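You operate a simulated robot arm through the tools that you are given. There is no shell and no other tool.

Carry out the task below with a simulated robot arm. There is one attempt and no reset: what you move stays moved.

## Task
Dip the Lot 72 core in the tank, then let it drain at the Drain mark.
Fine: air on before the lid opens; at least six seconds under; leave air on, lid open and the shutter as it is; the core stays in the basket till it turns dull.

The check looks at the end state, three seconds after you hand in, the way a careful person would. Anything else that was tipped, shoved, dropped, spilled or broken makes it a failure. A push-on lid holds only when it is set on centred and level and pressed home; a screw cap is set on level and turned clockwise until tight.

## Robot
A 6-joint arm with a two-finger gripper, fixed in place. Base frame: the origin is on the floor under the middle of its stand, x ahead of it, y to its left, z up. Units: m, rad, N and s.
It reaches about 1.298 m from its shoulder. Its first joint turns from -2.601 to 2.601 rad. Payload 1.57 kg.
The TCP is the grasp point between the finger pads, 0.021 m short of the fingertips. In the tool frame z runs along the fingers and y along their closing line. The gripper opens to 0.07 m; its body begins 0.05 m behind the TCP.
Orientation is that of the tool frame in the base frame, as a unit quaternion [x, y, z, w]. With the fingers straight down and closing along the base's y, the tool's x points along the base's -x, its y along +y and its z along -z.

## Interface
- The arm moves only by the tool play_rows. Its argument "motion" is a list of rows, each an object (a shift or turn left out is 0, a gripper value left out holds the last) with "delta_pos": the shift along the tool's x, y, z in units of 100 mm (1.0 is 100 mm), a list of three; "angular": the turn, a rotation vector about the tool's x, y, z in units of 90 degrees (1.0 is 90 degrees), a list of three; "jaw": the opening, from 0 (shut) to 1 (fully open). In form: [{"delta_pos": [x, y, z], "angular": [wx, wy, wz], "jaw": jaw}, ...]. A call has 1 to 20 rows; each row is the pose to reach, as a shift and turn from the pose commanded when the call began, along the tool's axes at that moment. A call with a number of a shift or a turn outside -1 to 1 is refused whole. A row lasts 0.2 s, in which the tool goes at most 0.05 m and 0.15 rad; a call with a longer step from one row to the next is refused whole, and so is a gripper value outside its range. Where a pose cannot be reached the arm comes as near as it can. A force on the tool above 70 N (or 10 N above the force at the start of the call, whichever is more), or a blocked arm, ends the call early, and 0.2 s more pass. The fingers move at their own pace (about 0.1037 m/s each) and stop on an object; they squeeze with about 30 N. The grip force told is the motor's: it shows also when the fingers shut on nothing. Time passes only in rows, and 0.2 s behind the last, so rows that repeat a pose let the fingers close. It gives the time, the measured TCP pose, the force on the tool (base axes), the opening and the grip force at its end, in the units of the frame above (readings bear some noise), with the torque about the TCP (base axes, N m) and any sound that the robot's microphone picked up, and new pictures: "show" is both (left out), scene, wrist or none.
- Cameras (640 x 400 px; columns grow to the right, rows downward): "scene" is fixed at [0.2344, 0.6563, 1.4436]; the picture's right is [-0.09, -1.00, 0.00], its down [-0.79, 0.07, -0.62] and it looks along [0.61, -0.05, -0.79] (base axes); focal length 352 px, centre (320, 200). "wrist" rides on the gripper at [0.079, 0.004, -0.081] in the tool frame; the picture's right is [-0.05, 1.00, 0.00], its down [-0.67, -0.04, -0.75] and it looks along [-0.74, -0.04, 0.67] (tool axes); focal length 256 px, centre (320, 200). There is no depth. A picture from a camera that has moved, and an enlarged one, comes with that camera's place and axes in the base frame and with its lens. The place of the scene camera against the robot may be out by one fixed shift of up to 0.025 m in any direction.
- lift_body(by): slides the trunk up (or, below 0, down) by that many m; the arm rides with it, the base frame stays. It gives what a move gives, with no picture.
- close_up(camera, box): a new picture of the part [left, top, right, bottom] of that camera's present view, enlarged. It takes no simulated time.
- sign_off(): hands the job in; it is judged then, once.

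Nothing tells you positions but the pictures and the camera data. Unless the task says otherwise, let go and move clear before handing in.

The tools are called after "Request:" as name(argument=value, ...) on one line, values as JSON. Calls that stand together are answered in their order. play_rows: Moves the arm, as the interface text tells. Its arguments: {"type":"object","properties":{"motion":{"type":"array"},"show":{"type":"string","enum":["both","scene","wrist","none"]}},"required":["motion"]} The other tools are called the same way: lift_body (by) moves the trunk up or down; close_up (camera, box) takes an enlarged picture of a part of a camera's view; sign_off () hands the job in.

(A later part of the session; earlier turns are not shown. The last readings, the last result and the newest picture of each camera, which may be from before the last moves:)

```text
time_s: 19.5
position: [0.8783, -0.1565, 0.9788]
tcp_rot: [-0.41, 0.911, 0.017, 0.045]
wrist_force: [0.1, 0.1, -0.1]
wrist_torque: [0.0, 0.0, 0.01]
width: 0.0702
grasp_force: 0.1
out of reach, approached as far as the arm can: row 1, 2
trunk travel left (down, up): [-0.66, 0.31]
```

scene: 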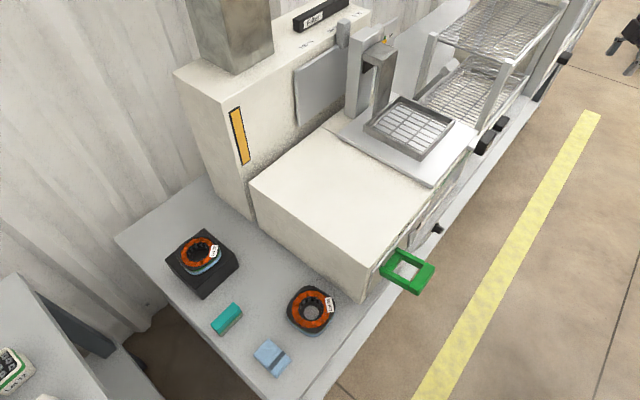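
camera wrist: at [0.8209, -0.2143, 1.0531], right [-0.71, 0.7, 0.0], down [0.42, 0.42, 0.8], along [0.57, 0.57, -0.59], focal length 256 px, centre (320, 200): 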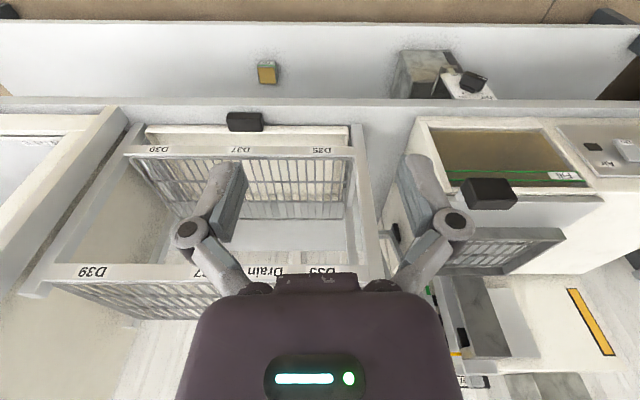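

Height comes only from the trunk: the arm itself moves in a plane and the wrist tilts. I'll raise the trunk, straighten the tool, and move to look down at the lever and lift.

Request:
lift_body(by=0.15)

Request:
play_rows(motion=[{"delta_pos": [-0.3, 0.3, 0], "angular": [0, 0.03, 0.02]}, {"delta_pos": [-0.6, 0.6, 0], "angular": [0, 0.061, 0.038]}, {"delta_pos": [-0.9, 0.9, 0], "angular": [0, 0.061, 0.038]}, {"delta_pos": [-1.0, 1.0, 0], "angular": [0, 0.061, 0.038]}], show="none")

Request:
play_rows(motion=[{"delta_pos": [-0.4, 0.15, 0]}, {"delta_pos": [-0.8, 0.3, 0]}, {"delta_pos": [-1.0, 0.3, 0]}], show="wrist")

```text
time_s: 21.3
position: [0.8784, -0.1563, 1.1286]
tcp_rot: [-0.411, 0.91, 0.016, 0.045]
wrist_force: [0.0, -0.2, -0.3]
wrist_torque: [-0.02, -0.01, -0.01]
width: 0.0703
grasp_force: 0.0
trunk travel left (down, up): [-0.81, 0.16]
```

```text
time_s: 22.3
position: [0.8691, -0.0154, 1.1291]
tcp_rot: [-0.384, 0.923, -0.001, 0.0]
wrist_force: [-0.3, -0.4, 0.6]
wrist_torque: [0.01, 0.0, -0.02]
width: 0.0698
grasp_force: 0.1
out of reach, approached as far as the arm can: row 2, 3, 4
trunk travel left (down, up): [-0.81, 0.16]
```

```text
time_s: 23.1
position: [0.9181, 0.078, 1.1278]
tcp_rot: [-0.384, 0.923, -0.002, 0.0]
wrist_force: [0.6, 0.6, -0.2]
wrist_torque: [0.02, 0.01, -0.01]
width: 0.0702
grasp_force: 0.1
trunk travel left (down, up): [-0.81, 0.16]
camera wrist: at [0.86, 0.0224, 1.21], right [-0.67, 0.74, 0.0], down [0.49, 0.45, 0.74], along [0.55, 0.5, -0.67], focal length 256 px, centre (320, 200)
```

wrist: 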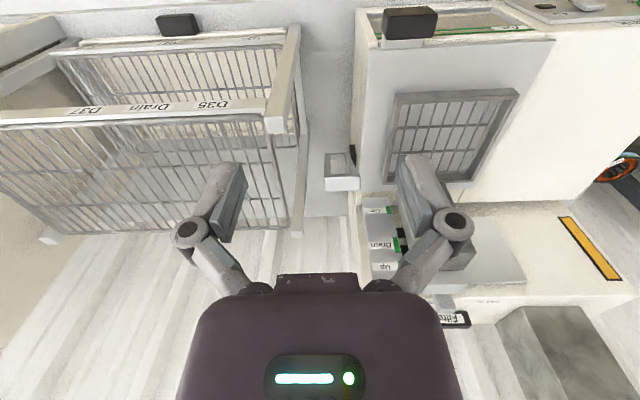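

There is a vertical scale on the lift post that seems to read Dip, Drain and Up. I'll enlarge it along with the lever and the rack rail.

Request:
close_up(camera="wrist", box=[340, 180, 440, 290])

Request:
close_up(camera="wrist", box=[290, 130, 390, 200])

Request:
close_up(camera="wrist", box=[340, 0, 560, 140])

Request:
close_up(camera="wrist", box=[0, 80, 300, 250])

```text
3.64 times, centred on (390, 235) of wrist
camera zoom: at [0.86, 0.0224, 1.21], right [-0.67, 0.74, 0.0], down [0.49, 0.45, 0.74], along [0.55, 0.5, -0.67], focal length 931 px, centre (66, 73)
```

zoom: 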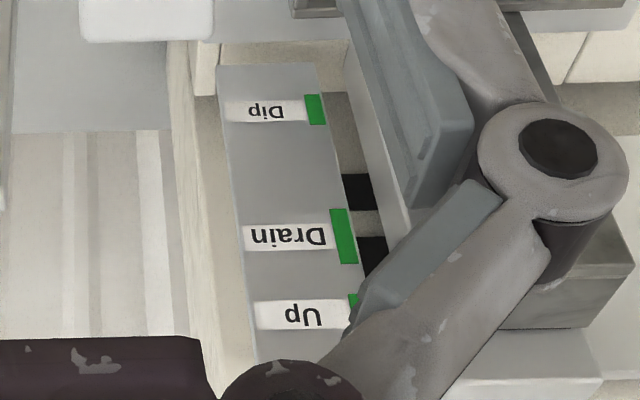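

```text
5.71 times, centred on (340, 165) of wrist
camera zoom: at [0.86, 0.0224, 1.21], right [-0.67, 0.74, 0.0], down [0.49, 0.45, 0.74], along [0.55, 0.5, -0.67], focal length 1463 px, centre (206, 400)
```

zoom: 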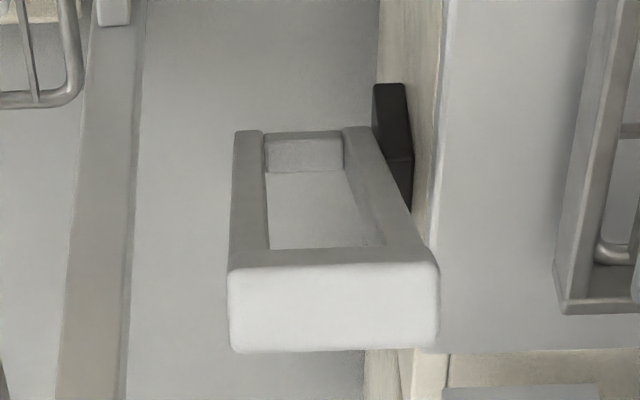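

```text
2.86 times, centred on (450, 70) of wrist
camera zoom: at [0.86, 0.0224, 1.21], right [-0.67, 0.74, 0.0], down [0.49, 0.45, 0.74], along [0.55, 0.5, -0.67], focal length 731 px, centre (-51, 571)
```

zoom: 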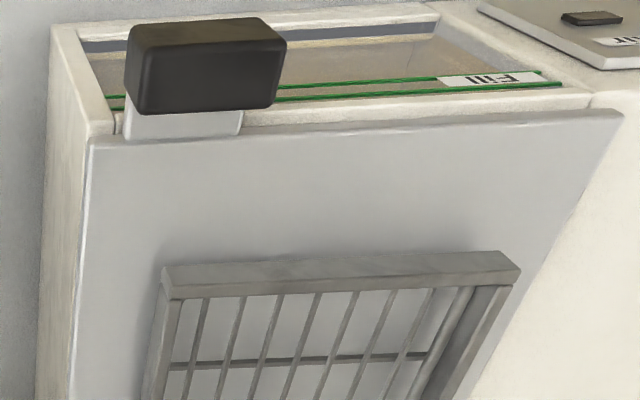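

```text
2.13 times, centred on (150, 165) of wrist
camera zoom: at [0.86, 0.0224, 1.21], right [-0.67, 0.74, 0.0], down [0.49, 0.45, 0.74], along [0.55, 0.5, -0.67], focal length 546 px, centre (683, 275)
```

zoom: 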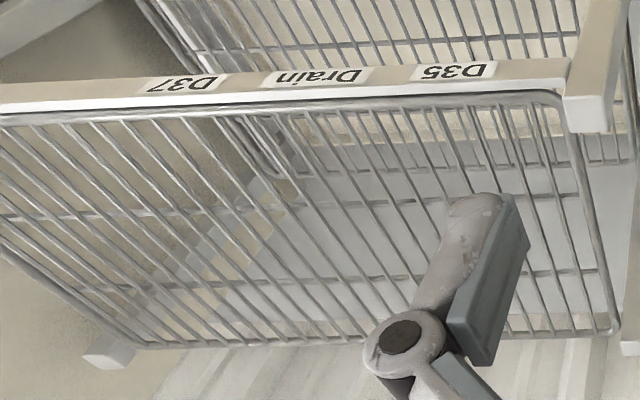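

The lift scale reads Dip (bottom), Drain (middle) and Up (top), each with a green mark. Since the core must stay in the basket while it's wet, that lift mark is the draining position. The lever pivots near n=0.995, z=0.737 with its bar near n=0.911, z=0.916. Next I'll travel left to inspect the cores.

Request:
play_rows(motion=[{"delta_pos": [0, 0.5, 0]}, {"delta_pos": [0, 1.0, 0]}], show="none")

Request:
play_rows(motion=[{"delta_pos": [0, 0.5, 0]}, {"delta_pos": [0, 1.0, 0]}], show="wrist")

Request:
play_rows(motion=[{"delta_pos": [0, 0.5, 0]}, {"delta_pos": [0, 1.0, 0]}], show="none")

Request:
play_rows(motion=[{"delta_pos": [0, 0.5, 0]}, {"delta_pos": [0, 1.0, 0]}], show="wrist")

Request:
play_rows(motion=[{"delta_pos": [0, 0.5, 0]}, {"delta_pos": [0, 1.0, 0]}], show="none")

Request:
play_rows(motion=[{"delta_pos": [0, 0.5, 0]}, {"delta_pos": [0, 1.0, 0]}], show="none")

Request:
play_rows(motion=[{"delta_pos": [0, 0.5, 0]}, {"delta_pos": [0, 1.0, 0]}], show="both")

```text
time_s: 23.7
position: [0.8483, 0.1487, 1.1287]
tcp_rot: [-0.383, 0.924, -0.001, 0.0]
wrist_force: [-0.1, 1.1, 0.3]
wrist_torque: [-0.04, 0.01, 0.0]
width: 0.0697
grasp_force: 0.0
trunk travel left (down, up): [-0.81, 0.16]
```

```text
time_s: 24.3
position: [0.7739, 0.2184, 1.1273]
tcp_rot: [-0.383, 0.924, -0.002, 0.001]
wrist_force: [-0.8, -0.8, -0.3]
wrist_torque: [-0.02, 0.0, -0.01]
width: 0.0702
grasp_force: 0.0
trunk travel left (down, up): [-0.81, 0.16]
camera wrist: at [0.7153, 0.1638, 1.2104], right [-0.67, 0.74, 0.0], down [0.49, 0.45, 0.74], along [0.55, 0.5, -0.67], focal length 256 px, centre (320, 200)
```

wrist: 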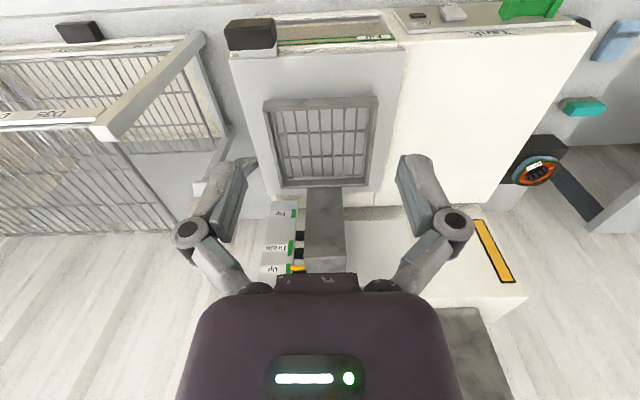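

```text
time_s: 24.9
position: [0.7027, 0.2886, 1.1292]
tcp_rot: [-0.383, 0.924, -0.001, 0.001]
wrist_force: [-0.3, 0.0, -0.1]
wrist_torque: [0.01, -0.03, 0.01]
width: 0.0698
grasp_force: 0.1
trunk travel left (down, up): [-0.81, 0.16]
```

```text
time_s: 25.5
position: [0.6329, 0.3613, 1.1295]
tcp_rot: [-0.384, 0.924, -0.001, 0.0]
wrist_force: [0.7, -0.8, 0.0]
wrist_torque: [-0.02, 0.03, -0.01]
width: 0.07
grasp_force: 0.0
trunk travel left (down, up): [-0.81, 0.16]
camera wrist: at [0.5736, 0.3052, 1.2103], right [-0.67, 0.74, 0.0], down [0.49, 0.45, 0.74], along [0.55, 0.5, -0.67], focal length 256 px, centre (320, 200)
```

wrist: 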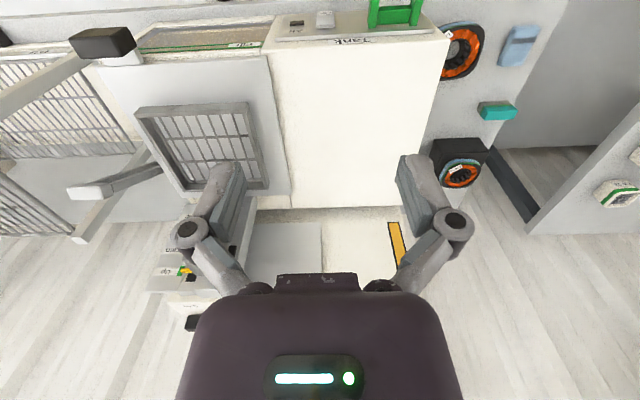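

```text
time_s: 26.1
position: [0.5623, 0.4273, 1.1287]
tcp_rot: [-0.384, 0.924, -0.002, 0.001]
wrist_force: [-0.4, 1.1, 0.2]
wrist_torque: [0.0, 0.0, 0.05]
width: 0.0699
grasp_force: 0.0
trunk travel left (down, up): [-0.81, 0.16]
```

```text
time_s: 26.7
position: [0.4908, 0.4991, 1.1283]
tcp_rot: [-0.384, 0.924, -0.001, 0.0]
wrist_force: [-0.7, 0.4, 0.0]
wrist_torque: [0.0, -0.02, 0.02]
width: 0.0699
grasp_force: 0.1
trunk travel left (down, up): [-0.81, 0.16]
```

```text
time_s: 27.3
position: [0.4209, 0.5691, 1.1286]
tcp_rot: [-0.384, 0.923, -0.001, 0.0]
wrist_force: [-0.2, 0.1, -0.1]
wrist_torque: [-0.02, -0.02, 0.02]
width: 0.07
grasp_force: 0.1
trunk travel left (down, up): [-0.81, 0.16]
camera wrist: at [0.362, 0.5138, 1.2102], right [-0.67, 0.74, 0.0], down [0.49, 0.45, 0.74], along [0.55, 0.5, -0.67], focal length 256 px, centre (320, 200)
```

scene: 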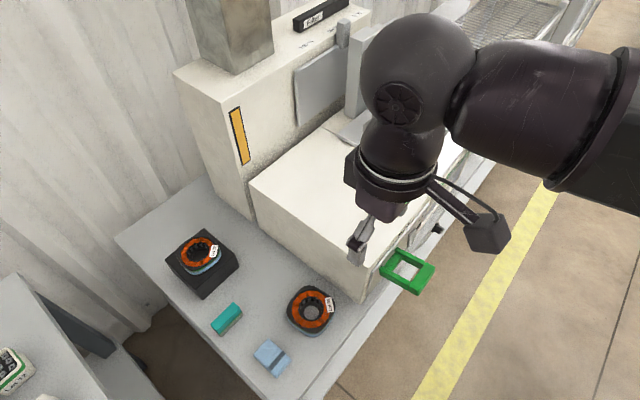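
wrist: 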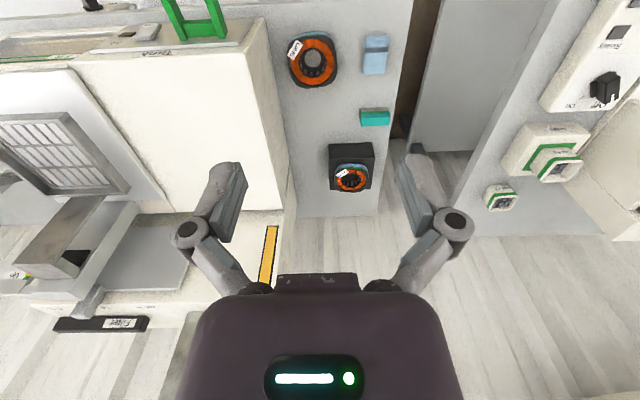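

Request:
close_up(camera="wrist", box=[310, 125, 390, 225])

Request:
close_up(camera="wrist", box=[270, 20, 400, 130])

Request:
close_up(camera="wrist", box=[440, 0, 640, 240])

Request:
close_up(camera="scene", box=[160, 220, 250, 300])

Request:
close_up(camera="wrist", box=[0, 180, 200, 340])

```text
4.00 times, centred on (350, 175) of wrist
camera zoom: at [0.362, 0.5138, 1.2102], right [-0.67, 0.74, 0.0], down [0.49, 0.45, 0.74], along [0.55, 0.5, -0.67], focal length 1024 px, centre (200, 300)
```

zoom: 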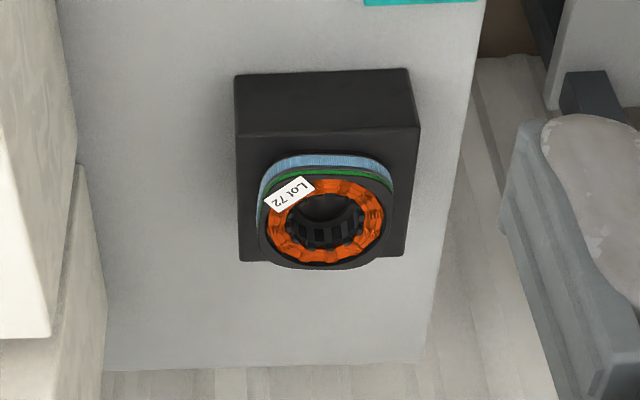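

```text
3.64 times, centred on (335, 75) of wrist
camera zoom: at [0.362, 0.5138, 1.2102], right [-0.67, 0.74, 0.0], down [0.49, 0.45, 0.74], along [0.55, 0.5, -0.67], focal length 931 px, centre (266, 654)
```

zoom: 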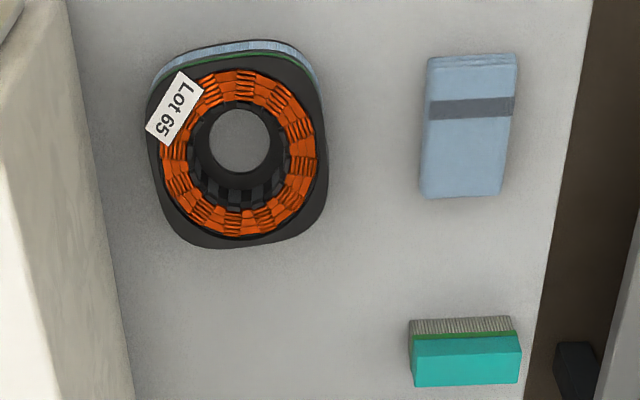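

```text
1.67 times, centred on (540, 120) of wrist
camera zoom: at [0.362, 0.5138, 1.2102], right [-0.67, 0.74, 0.0], down [0.49, 0.45, 0.74], along [0.55, 0.5, -0.67], focal length 427 px, centre (-47, 333)
```

zoom: 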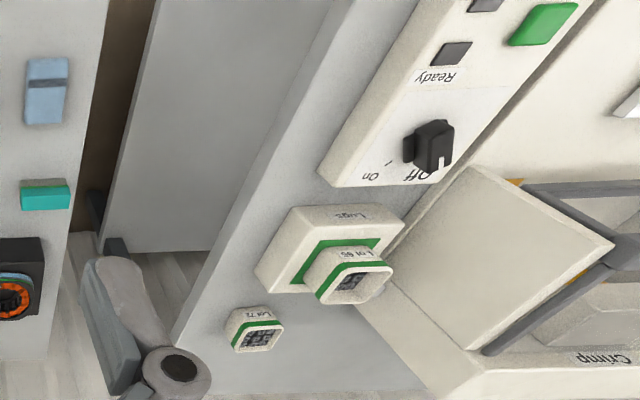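

```text
5.00 times, centred on (205, 260) of scene
camera zoom: at [0.2344, 0.6563, 1.4436], right [-0.09, -1.0, 0.0], down [-0.79, 0.07, -0.62], along [0.61, -0.05, -0.79], focal length 1757 px, centre (895, -100)
```

zoom: 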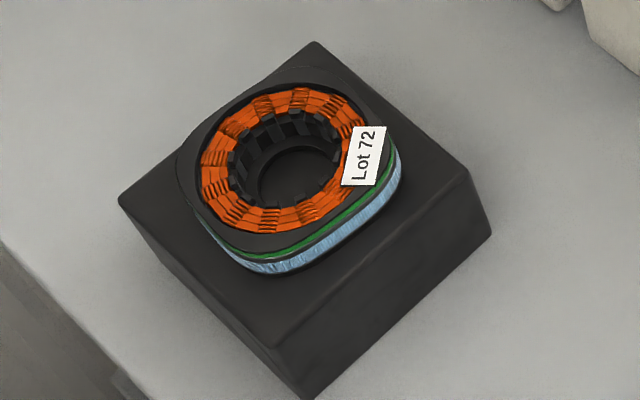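

```text
2.50 times, centred on (100, 260) of wrist
camera zoom: at [0.362, 0.5138, 1.2102], right [-0.67, 0.74, 0.0], down [0.49, 0.45, 0.74], along [0.55, 0.5, -0.67], focal length 640 px, centre (870, 50)
```

zoom: 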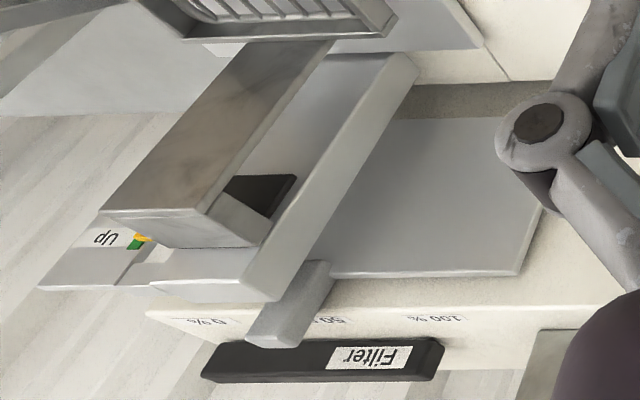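

Lot 72's core sits on the dark block, a rounded ring about 90 mm across with its top near u=-0.165, n=1.10, z=0.71, so it must be held by the ring wall. First the Air switch: its paddle's "On" end is the lower one and sticks out. I'll go in front of the panel, tilt the fingers forward and close them.

Request:
play_rows(motion=[{"delta_pos": [0.34, -0.34, 0], "jaw": 0}, {"delta_pos": [0.68, -0.68, 0]}, {"delta_pos": [1.0, -1.0, 0]}], show="none")

Request:
play_rows(motion=[{"delta_pos": [0.34, -0.34, 0]}, {"delta_pos": [0.68, -0.68, 0]}, {"delta_pos": [1.0, -1.0, 0]}], show="none")

Request:
play_rows(motion=[{"delta_pos": [0, -0.5, 0], "angular": [0, -0.09, 0]}, {"delta_pos": [0, -1.0, 0], "angular": [0, -0.18, 0]}, {"delta_pos": [0, -1.0, 0], "angular": [0, -0.27, 0]}, {"delta_pos": [0, -1.0, 0], "angular": [0, -0.36, 0]}, {"delta_pos": [0, -1.0, 0], "angular": [0, -0.45, 0]}], show="both")

```text
time_s: 28.1
position: [0.4242, 0.4295, 1.1287]
tcp_rot: [-0.384, 0.924, -0.002, 0.002]
wrist_force: [1.6, -0.5, 0.3]
wrist_torque: [0.01, 0.02, -0.02]
width: 0.0
grasp_force: 28.5
trunk travel left (down, up): [-0.81, 0.16]
```

```text
time_s: 28.9
position: [0.435, 0.2999, 1.1282]
tcp_rot: [-0.385, 0.923, -0.002, -0.001]
wrist_force: [0.6, -0.1, 0.4]
wrist_torque: [-0.03, -0.02, 0.01]
width: 0.0
grasp_force: 28.8
out of reach, approached as far as the arm can: row 3
trunk travel left (down, up): [-0.81, 0.16]
```

```text
time_s: 30.1
position: [0.5918, 0.2581, 1.1721]
tcp_rot: [-0.36, 0.866, 0.131, 0.321]
wrist_force: [-0.2, -0.1, -0.5]
wrist_torque: [0.01, 0.0, 0.02]
width: 0.0003
grasp_force: 28.9
out of reach, approached as far as the arm can: row 1, 2, 3, 4, 5
trunk travel left (down, up): [-0.81, 0.16]
camera wrist: at [0.5091, 0.1798, 1.1838], right [-0.68, 0.73, 0.03], down [0.04, -0.01, 1.0], along [0.73, 0.68, -0.02], focal length 256 px, centre (320, 200)
```

scene: 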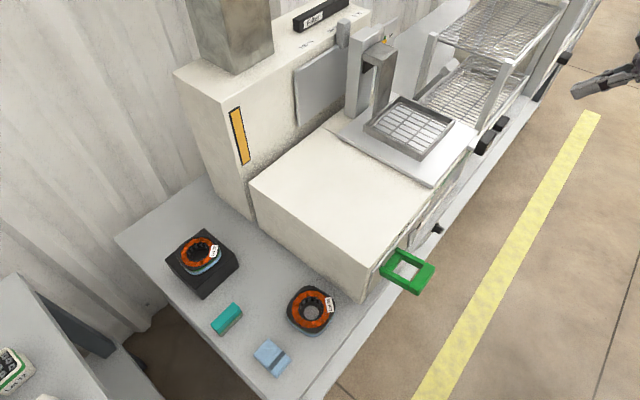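
wrist: 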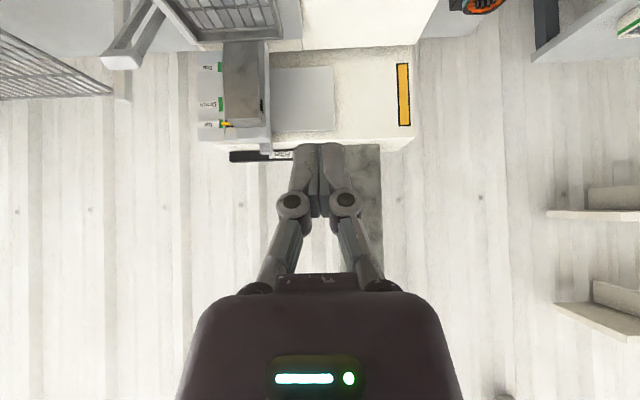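

The arm folds no closer than about 0.53 m to its own axis, which is fine here. I'm in front of the panel with a 40° forward tilt, so I'll lower the trunk and look at the switch.

Request:
lift_body(by=-0.4)

Request:
play_rows(motion=[{"delta_pos": [0, 0, 0]}], show="both")

```text
time_s: 33.9
position: [0.5923, 0.2586, 0.7724]
tcp_rot: [-0.36, 0.866, 0.131, 0.32]
wrist_force: [-1.2, 1.0, -0.4]
wrist_torque: [0.01, 0.0, 0.0]
width: 0.0
grasp_force: 28.7
trunk travel left (down, up): [-0.41, 0.56]
```

```text
time_s: 34.3
position: [0.5911, 0.2579, 0.7727]
tcp_rot: [-0.361, 0.866, 0.132, 0.32]
wrist_force: [-0.1, 0.0, -0.2]
wrist_torque: [0.02, 0.0, -0.01]
width: 0.0
grasp_force: 28.2
trunk travel left (down, up): [-0.41, 0.56]
camera wrist: at [0.5087, 0.1797, 0.7838], right [-0.68, 0.73, 0.03], down [0.04, -0.01, 1.0], along [0.73, 0.68, -0.03], focal length 256 px, centre (320, 200)
```

scene: 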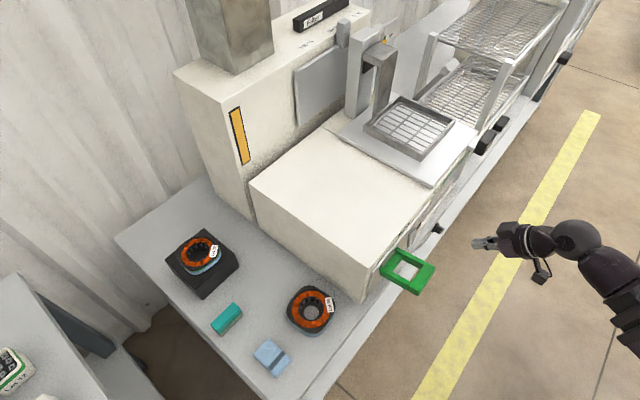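
wrist: 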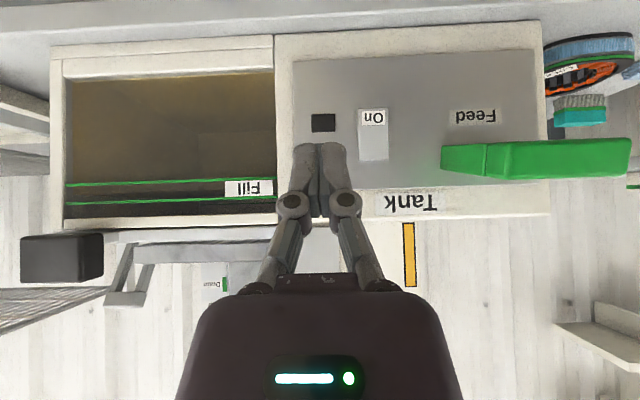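

Request:
close_up(camera="wrist", box=[270, 80, 430, 200])

Request:
close_up(camera="wrist", box=[40, 50, 290, 250])

```text
3.33 times, centred on (350, 140) of wrist
camera zoom: at [0.5087, 0.1797, 0.7838], right [-0.68, 0.73, 0.03], down [0.04, -0.01, 1.0], along [0.73, 0.68, -0.03], focal length 853 px, centre (220, 400)
```

zoom: 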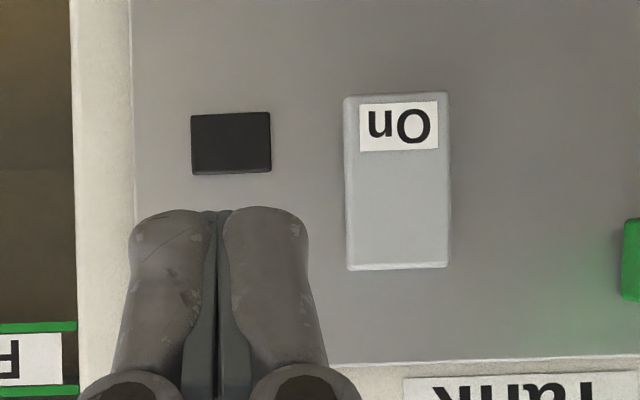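

```text
2.00 times, centred on (165, 150) of wrist
camera zoom: at [0.5087, 0.1797, 0.7838], right [-0.68, 0.73, 0.03], down [0.04, -0.01, 1.0], along [0.73, 0.68, -0.03], focal length 512 px, centre (630, 300)
```

zoom: 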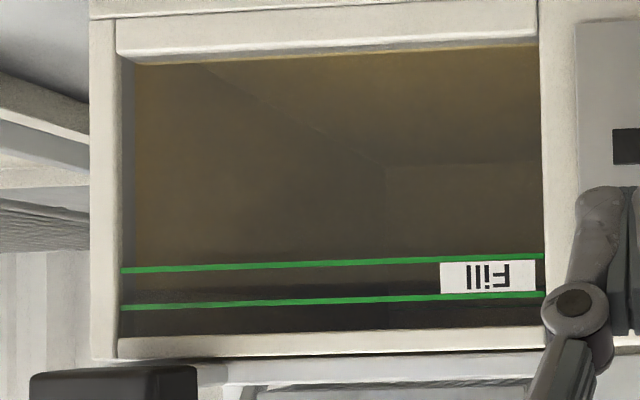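

The switch is clear in view: the "On" end of the paddle is at u=0.187, z=0.700, and its lamp is dark. I'll line the closed fingertips up with it, level with the lower end, and approach.

Request:
lift_body(by=-0.066)

Request:
play_rows(motion=[{"delta_pos": [0, 0.485, 0]}, {"delta_pos": [-0.3, 0.485, 0.26]}, {"delta_pos": [-0.608, 0.485, 0.52]}], show="both")

```text
time_s: 35.4
position: [0.5924, 0.2583, 0.7069]
tcp_rot: [-0.361, 0.866, 0.132, 0.319]
wrist_force: [-0.3, 0.2, 0.6]
wrist_torque: [-0.04, 0.0, 0.02]
width: 0.0002
grasp_force: 28.8
trunk travel left (down, up): [-0.344, 0.626]
```

```text
time_s: 36.2
position: [0.6146, 0.3493, 0.7068]
tcp_rot: [-0.361, 0.866, 0.131, 0.319]
wrist_force: [-0.5, -0.1, 0.2]
wrist_torque: [-0.02, 0.05, 0.0]
width: 0.0002
grasp_force: 28.6
out of reach, approached as far as the arm can: row 1
trunk travel left (down, up): [-0.344, 0.626]
camera wrist: at [0.5314, 0.2705, 0.7179], right [-0.68, 0.73, 0.03], down [0.04, -0.01, 1.0], along [0.73, 0.68, -0.03], focal length 256 px, centre (320, 200)
```

scene: 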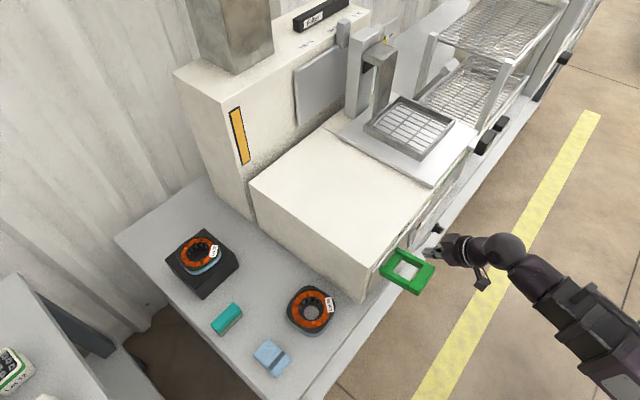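
wrist: 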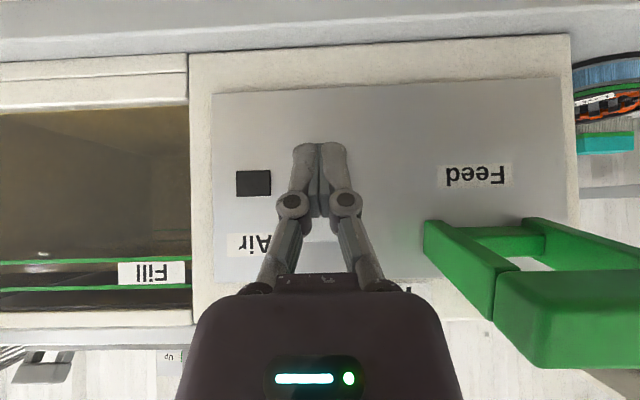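

Fingertips are lined up with the On end, about 2 cm short. I'll push forward in small steps and watch the force and the lamp.

Request:
play_rows(motion=[{"delta_pos": [-0.038, 0, 0.0325]}, {"delta_pos": [-0.076, 0, 0.065]}, {"delta_pos": [-0.114, 0, 0.0975]}, {"delta_pos": [-0.152, 0, 0.13]}], show="wrist")

```text
time_s: 37.2
position: [0.6267, 0.3639, 0.7068]
tcp_rot: [-0.36, 0.867, 0.131, 0.319]
wrist_force: [0.3, -0.9, -0.1]
wrist_torque: [-0.01, -0.01, 0.01]
width: 0.0002
grasp_force: 28.8
trunk travel left (down, up): [-0.344, 0.626]
camera wrist: at [0.5448, 0.2847, 0.7178], right [-0.68, 0.73, 0.03], down [0.04, 0.0, 1.0], along [0.73, 0.68, -0.03], focal length 256 px, centre (320, 200)
```

wrist: 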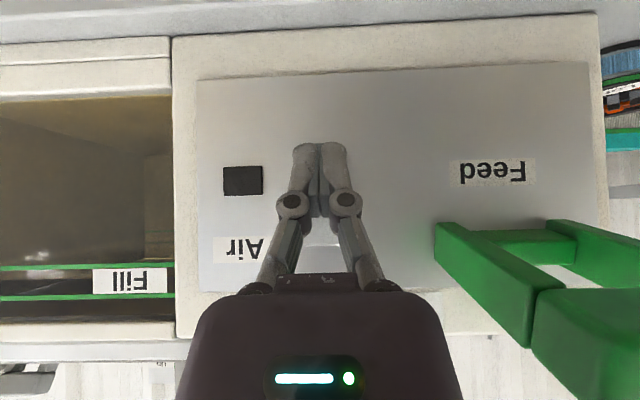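

Request:
play_rows(motion=[{"delta_pos": [-0.023, 0, 0.0195]}, {"delta_pos": [-0.046, 0, 0.039]}, {"delta_pos": [-0.069, 0, 0.0585]}, {"delta_pos": [-0.092, 0, 0.078]}], show="wrist")

```text
time_s: 38.2
position: [0.6358, 0.3732, 0.7066]
tcp_rot: [-0.36, 0.867, 0.131, 0.319]
wrist_force: [-0.5, -0.7, 0.1]
wrist_torque: [-0.06, -0.01, -0.03]
width: 0.0001
grasp_force: 28.2
trunk travel left (down, up): [-0.344, 0.626]
camera wrist: at [0.5532, 0.2938, 0.7178], right [-0.68, 0.73, 0.03], down [0.04, 0.0, 1.0], along [0.73, 0.68, -0.03], focal length 256 px, centre (320, 200)
```

wrist: 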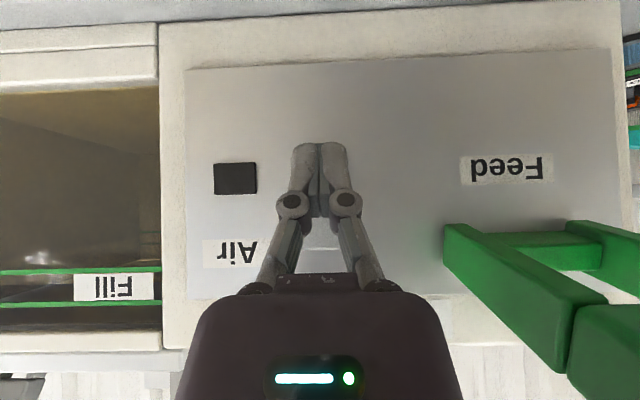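

Request:
play_rows(motion=[{"delta_pos": [-0.0152, 0, 0.013]}, {"delta_pos": [-0.0304, 0, 0.026]}, {"delta_pos": [-0.0456, 0, 0.039]}], show="wrist")

```text
time_s: 39.0
position: [0.6386, 0.3757, 0.7073]
tcp_rot: [-0.36, 0.867, 0.13, 0.319]
wrist_force: [-8.8, -11.1, -2.8]
wrist_torque: [-0.13, 0.16, -0.06]
width: 0.0059
grasp_force: 28.3
trunk travel left (down, up): [-0.344, 0.626]
camera wrist: at [0.556, 0.2964, 0.7181], right [-0.68, 0.73, 0.03], down [0.04, 0.0, 1.0], along [0.73, 0.68, -0.03], focal length 256 px, centre (320, 200)
```

wrist: 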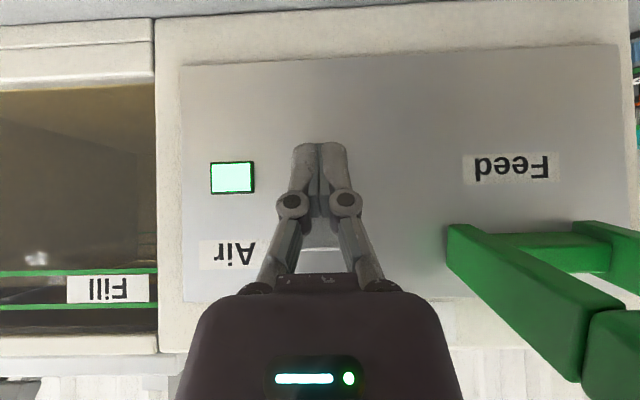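

The Air lamp is lit. I'll back away and confirm it stays on.

Request:
play_rows(motion=[{"delta_pos": [0.1, 0, -0.085]}, {"delta_pos": [0.3, 0, -0.256]}, {"delta_pos": [0.6, 0, -0.512]}], show="wrist")

```text
time_s: 39.8
position: [0.5856, 0.3189, 0.7056]
tcp_rot: [-0.361, 0.866, 0.132, 0.319]
wrist_force: [0.8, 0.1, -0.2]
wrist_torque: [-0.03, 0.02, 0.0]
width: 0.0001
grasp_force: 28.8
trunk travel left (down, up): [-0.344, 0.626]
camera wrist: at [0.5021, 0.2398, 0.7178], right [-0.68, 0.73, 0.03], down [0.04, 0.0, 1.0], along [0.73, 0.68, -0.03], focal length 256 px, centre (320, 200)
```

wrist: 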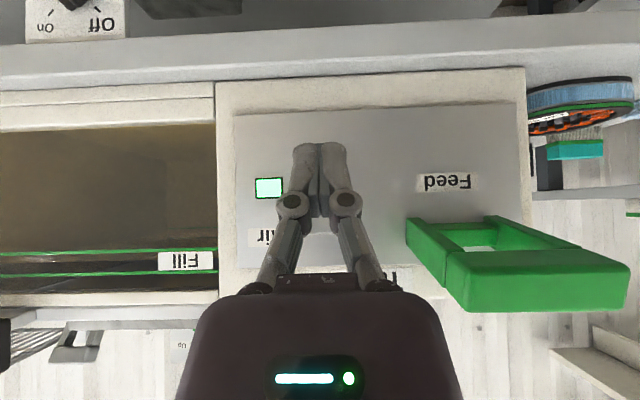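

Air stays on. A quick zoom on the fill level from this low angle before I work on the lid.

Request:
close_up(camera="wrist", box=[0, 200, 240, 310])

Request:
close_up(camera="wrist", box=[0, 280, 200, 400])

```text
2.67 times, centred on (120, 255) of wrist
camera zoom: at [0.5021, 0.2398, 0.7178], right [-0.68, 0.73, 0.03], down [0.04, 0.0, 1.0], along [0.73, 0.68, -0.03], focal length 683 px, centre (853, 53)
```

zoom: 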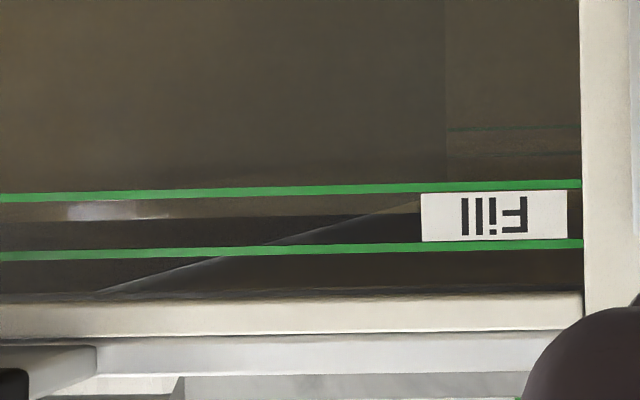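

```text
3.20 times, centred on (100, 340) of wrist
camera zoom: at [0.5021, 0.2398, 0.7178], right [-0.68, 0.73, 0.03], down [0.04, 0.0, 1.0], along [0.73, 0.68, -0.03], focal length 819 px, centre (1024, -248)
```

zoom: 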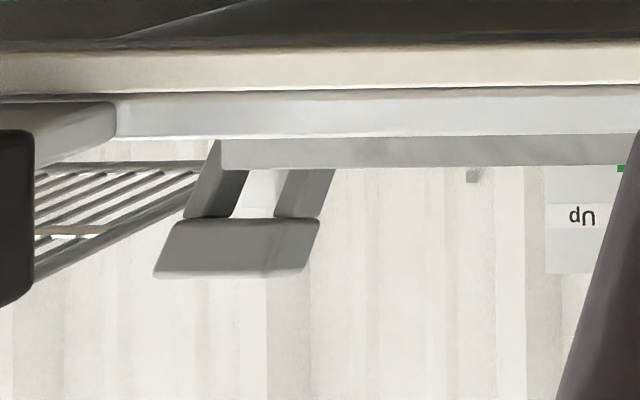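

The level is inside the band and Air is latched on. Now for the lid: I'll raise up, set the tool vertical and move to just right of the black lid handle.

Request:
lift_body(by=0.26)

Request:
play_rows(motion=[{"delta_pos": [0, -0.4, 0], "angular": [0, 0.09, 0]}, {"delta_pos": [0, -0.8, 0], "angular": [0, 0.18, 0]}, {"delta_pos": [0, -1.0, 0], "angular": [0, 0.27, 0]}, {"delta_pos": [0, -1.0, 0], "angular": [0, 0.36, 0]}, {"delta_pos": [0, -1.0, 0], "angular": [0, 0.45, 0]}], show="none")

Request:
play_rows(motion=[{"delta_pos": [0, -0.5, 0]}, {"delta_pos": [0, -1.0, 0]}], show="none")

Request:
play_rows(motion=[{"delta_pos": [0, -0.5, 0]}, {"delta_pos": [0, -1.0, 0]}], show="wrist")

```text
time_s: 42.4
position: [0.585, 0.3195, 0.9666]
tcp_rot: [-0.361, 0.867, 0.131, 0.319]
wrist_force: [0.8, 0.1, 0.0]
wrist_torque: [0.01, -0.02, -0.01]
width: 0.0
grasp_force: 28.3
trunk travel left (down, up): [-0.604, 0.366]
```

```text
time_s: 43.6
position: [0.6573, 0.2487, 0.9232]
tcp_rot: [-0.383, 0.924, -0.002, -0.002]
wrist_force: [0.2, 0.5, 0.3]
wrist_torque: [0.0, 0.02, 0.0]
width: 0.0
grasp_force: 28.8
out of reach, approached as far as the arm can: row 1, 2, 3, 4, 5
trunk travel left (down, up): [-0.604, 0.366]
```

```text
time_s: 44.2
position: [0.7271, 0.1761, 0.9229]
tcp_rot: [-0.384, 0.923, -0.002, -0.001]
wrist_force: [0.9, -0.1, -0.1]
wrist_torque: [0.01, 0.06, 0.01]
width: 0.0001
grasp_force: 28.9
trunk travel left (down, up): [-0.604, 0.366]
```

```text
time_s: 44.8
position: [0.8002, 0.1069, 0.9229]
tcp_rot: [-0.384, 0.923, -0.002, -0.001]
wrist_force: [-1.1, -0.1, 0.3]
wrist_torque: [0.07, -0.03, 0.01]
width: 0.0
grasp_force: 28.3
trunk travel left (down, up): [-0.604, 0.366]
camera wrist: at [0.7409, 0.0524, 1.0041], right [-0.67, 0.74, 0.0], down [0.49, 0.45, 0.74], along [0.55, 0.5, -0.67], focal length 256 px, centre (320, 200)
```

wrist: 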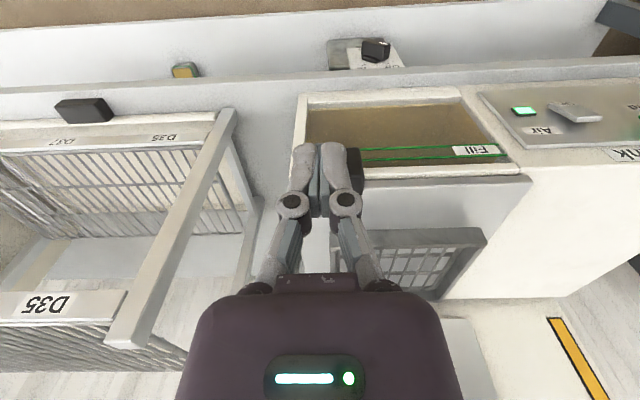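

Request:
play_rows(motion=[{"delta_pos": [0, -0.4, 0]}, {"delta_pos": [0, -0.75, 0]}, {"delta_pos": [-0.4, -0.75, 0]}, {"delta_pos": [-0.72, -0.75, 0]}], show="both")

Request:
close_up(camera="wrist", box=[260, 60, 500, 210])

```text
time_s: 45.8
position: [0.9017, 0.1066, 0.9221]
tcp_rot: [-0.383, 0.924, -0.002, -0.001]
wrist_force: [-0.2, 0.5, 0.6]
wrist_torque: [0.01, -0.02, 0.0]
width: 0.0
grasp_force: 28.4
trunk travel left (down, up): [-0.604, 0.366]
camera wrist: at [0.8431, 0.0527, 1.0042], right [-0.67, 0.74, 0.0], down [0.49, 0.45, 0.74], along [0.55, 0.5, -0.67], focal length 256 px, centre (320, 200)
```

scene: 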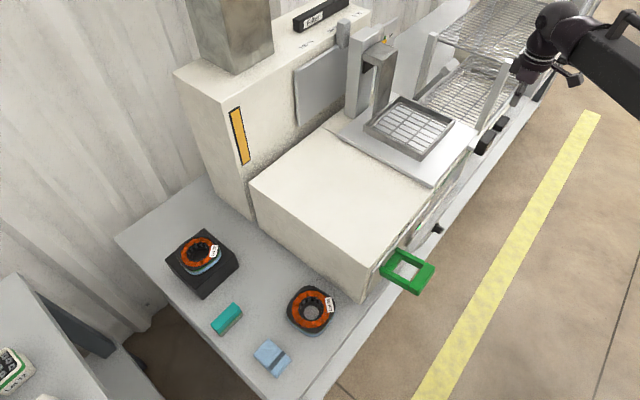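
wrist: 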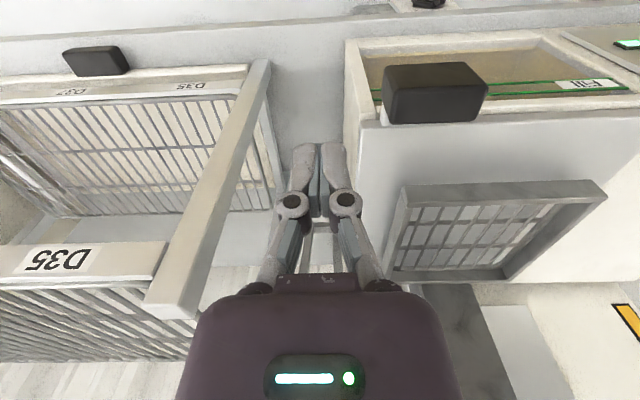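

```text
2.67 times, centred on (380, 135) of wrist
camera zoom: at [0.8431, 0.0527, 1.0042], right [-0.67, 0.74, 0.0], down [0.49, 0.45, 0.74], along [0.55, 0.5, -0.67], focal length 683 px, centre (160, 373)
```

zoom: 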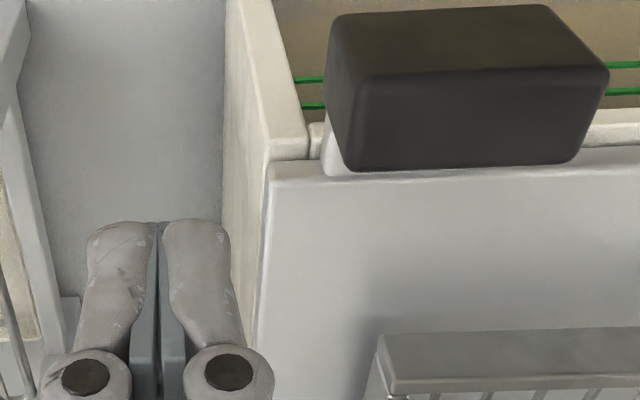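

The handle block spans u 0.457–0.516, n 0.708–0.734, z 0.806–0.842. My fingers are to its right with clear space, so I'll lower to its height and nudge it left to test which way the lid moves.

Request:
lift_body(by=-0.094)

Request:
play_rows(motion=[{"delta_pos": [-0.08, 0.1, 0]}, {"delta_pos": [-0.08, 0.2, 0]}, {"delta_pos": [-0.08, 0.3, 0]}, {"delta_pos": [-0.08, 0.36, 0]}, {"delta_pos": [-0.08, 0.42, 0]}], show="both")

```text
time_s: 47.1
position: [0.9007, 0.1075, 0.8282]
tcp_rot: [-0.384, 0.923, -0.003, -0.001]
wrist_force: [1.0, 0.8, 0.1]
wrist_torque: [0.05, 0.01, 0.03]
width: 0.0
grasp_force: 28.5
trunk travel left (down, up): [-0.51, 0.46]
```

```text
time_s: 48.3
position: [0.8774, 0.1415, 0.8286]
tcp_rot: [-0.385, 0.923, -0.002, -0.001]
wrist_force: [1.9, -0.8, 0.5]
wrist_torque: [0.01, 0.05, -0.01]
width: 0.0
grasp_force: 28.4
trunk travel left (down, up): [-0.51, 0.46]
camera wrist: at [0.8185, 0.0876, 0.9103], right [-0.67, 0.74, 0.0], down [0.49, 0.45, 0.74], along [0.55, 0.5, -0.67], focal length 256 px, centre (320, 200)
```

scene: 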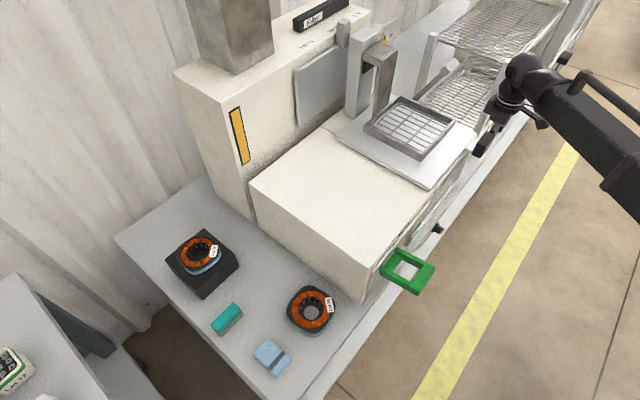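
wrist: 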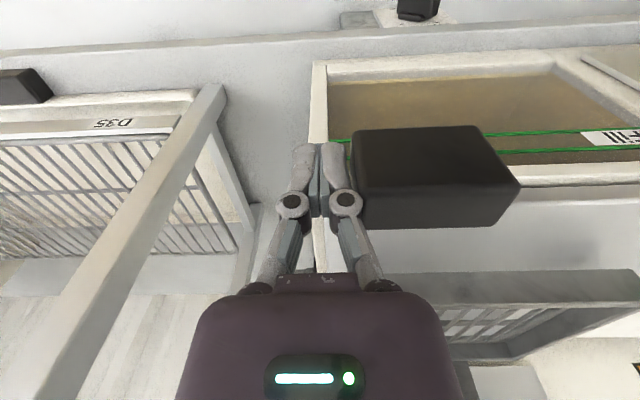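

Request:
play_rows(motion=[{"delta_pos": [0, 0.06, 0]}, {"delta_pos": [0, 0.12, 0]}, {"delta_pos": [0, 0.18, 0]}, {"delta_pos": [0, 0.24, 0]}, {"delta_pos": [0, 0.3, 0]}], show="both")

Request:
close_up(camera="scene", box=[330, 90, 490, 190])

```text
time_s: 49.5
position: [0.856, 0.1639, 0.8287]
tcp_rot: [-0.384, 0.923, -0.003, -0.001]
wrist_force: [0.8, -0.5, -0.3]
wrist_torque: [-0.02, 0.06, -0.02]
width: 0.0002
grasp_force: 28.4
trunk travel left (down, up): [-0.51, 0.46]
camera wrist: at [0.7969, 0.1087, 0.9103], right [-0.67, 0.74, 0.0], down [0.49, 0.45, 0.74], along [0.55, 0.5, -0.67], focal length 256 px, centre (320, 200)
```

scene: 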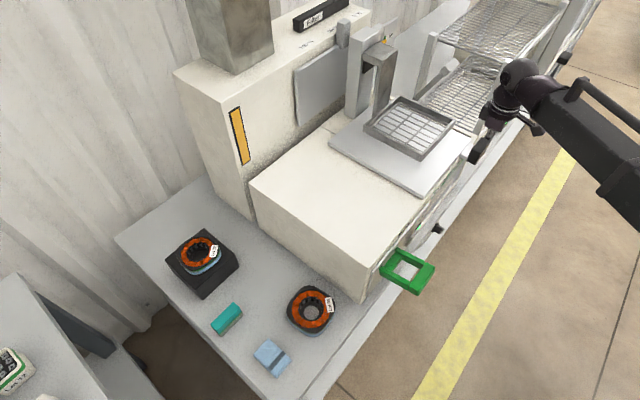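
wrist: 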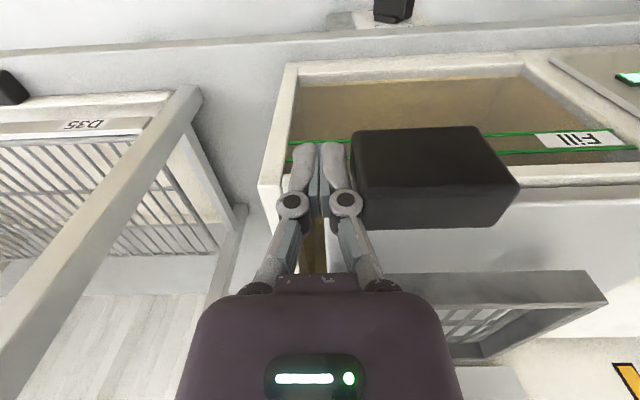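

```text
4.00 times, centred on (410, 140) of scene
camera zoom: at [0.2344, 0.6563, 1.4436], right [-0.09, -1.0, 0.0], down [-0.79, 0.07, -0.62], along [0.61, -0.05, -0.79], focal length 1406 px, centre (-40, 440)
```

zoom: 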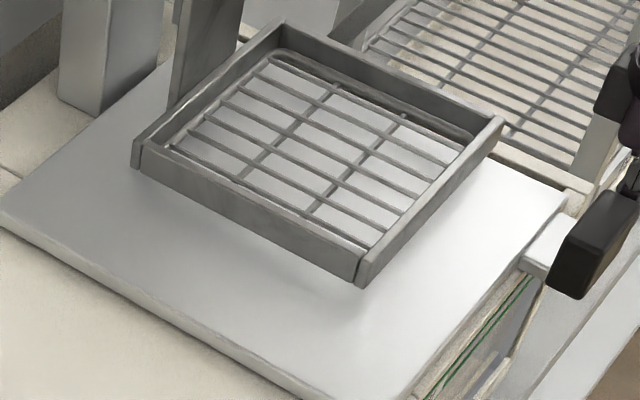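

The lid slides left easily, uncovering the tank. I'll keep pushing it until it is fully open.

Request:
play_rows(motion=[{"delta_pos": [0, 0.12, 0]}, {"delta_pos": [0, 0.24, 0]}, {"delta_pos": [0, 0.36, 0]}, {"delta_pos": [0, 0.48, 0]}, {"delta_pos": [0, 0.6, 0]}, {"delta_pos": [0, 0.72, 0]}, {"delta_pos": [0, 0.84, 0]}, {"delta_pos": [0, 0.96, 0]}], show="scene")

```text
time_s: 51.3
position: [0.7878, 0.2308, 0.8295]
tcp_rot: [-0.385, 0.923, -0.001, -0.001]
wrist_force: [0.6, -0.8, 1.0]
wrist_torque: [0.02, -0.04, -0.01]
width: 0.0001
grasp_force: 28.7
trunk travel left (down, up): [-0.51, 0.46]
```

scene: 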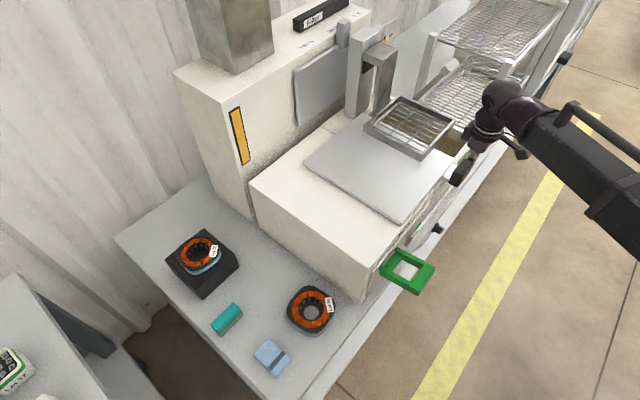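

Request:
play_rows(motion=[{"delta_pos": [0, 0.12, 0]}, {"delta_pos": [0, 0.24, 0]}, {"delta_pos": [0, 0.36, 0]}, {"delta_pos": [0, 0.46, 0]}, {"delta_pos": [0, 0.56, 0]}, {"delta_pos": [0, 0.64, 0]}], show="both")

```text
time_s: 52.7
position: [0.7423, 0.2753, 0.8297]
tcp_rot: [-0.384, 0.923, -0.002, -0.001]
wrist_force: [0.8, -0.4, -0.1]
wrist_torque: [-0.01, 0.01, 0.01]
width: 0.0
grasp_force: 28.4
trunk travel left (down, up): [-0.51, 0.46]
camera wrist: at [0.683, 0.2208, 0.9104], right [-0.67, 0.74, 0.0], down [0.49, 0.45, 0.74], along [0.55, 0.5, -0.67], focal length 256 px, centre (320, 200)
```

scene: 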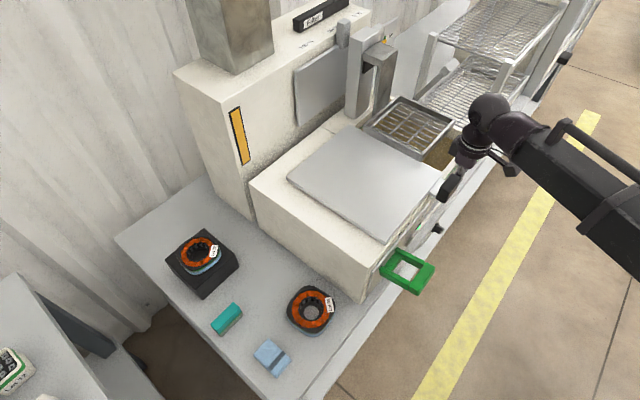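
wrist: 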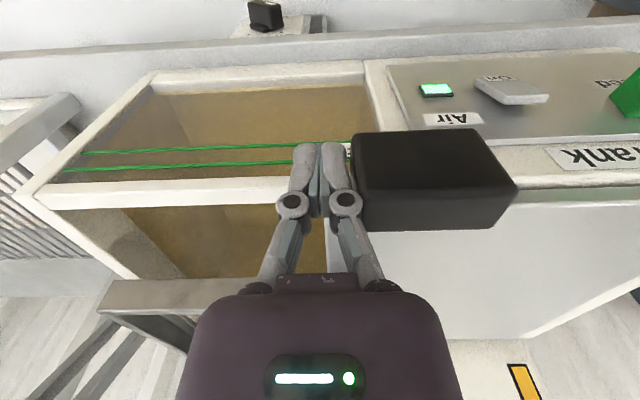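

Request:
play_rows(motion=[{"delta_pos": [0, 0.08, 0]}, {"delta_pos": [0, 0.16, 0]}, {"delta_pos": [0, 0.24, 0]}, {"delta_pos": [0, 0.32, 0]}, {"delta_pos": [0, 0.4, 0]}], show="both")

```text
time_s: 53.9
position: [0.7122, 0.3042, 0.8285]
tcp_rot: [-0.384, 0.923, -0.003, 0.001]
wrist_force: [0.3, -1.0, 0.2]
wrist_torque: [0.04, 0.02, 0.02]
width: 0.0
grasp_force: 28.6
trunk travel left (down, up): [-0.51, 0.46]
camera wrist: at [0.6542, 0.2499, 0.9105], right [-0.67, 0.74, 0.0], down [0.49, 0.45, 0.74], along [0.55, 0.5, -0.67], focal length 256 px, centre (320, 200)
```

scene: 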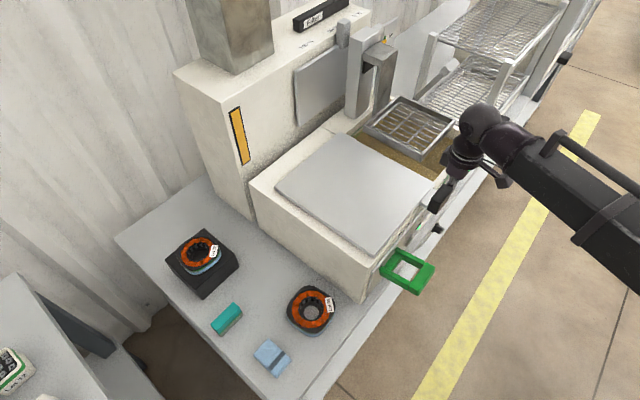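
wrist: 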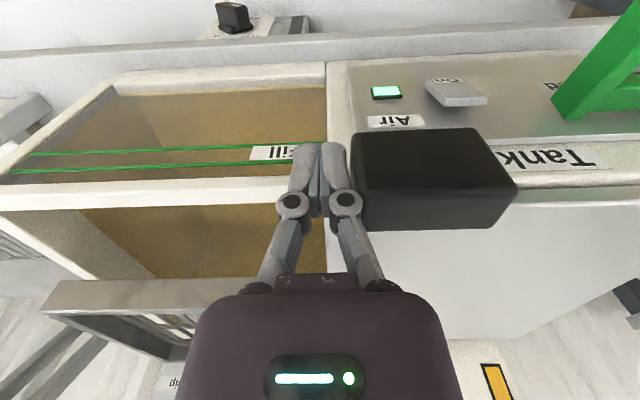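

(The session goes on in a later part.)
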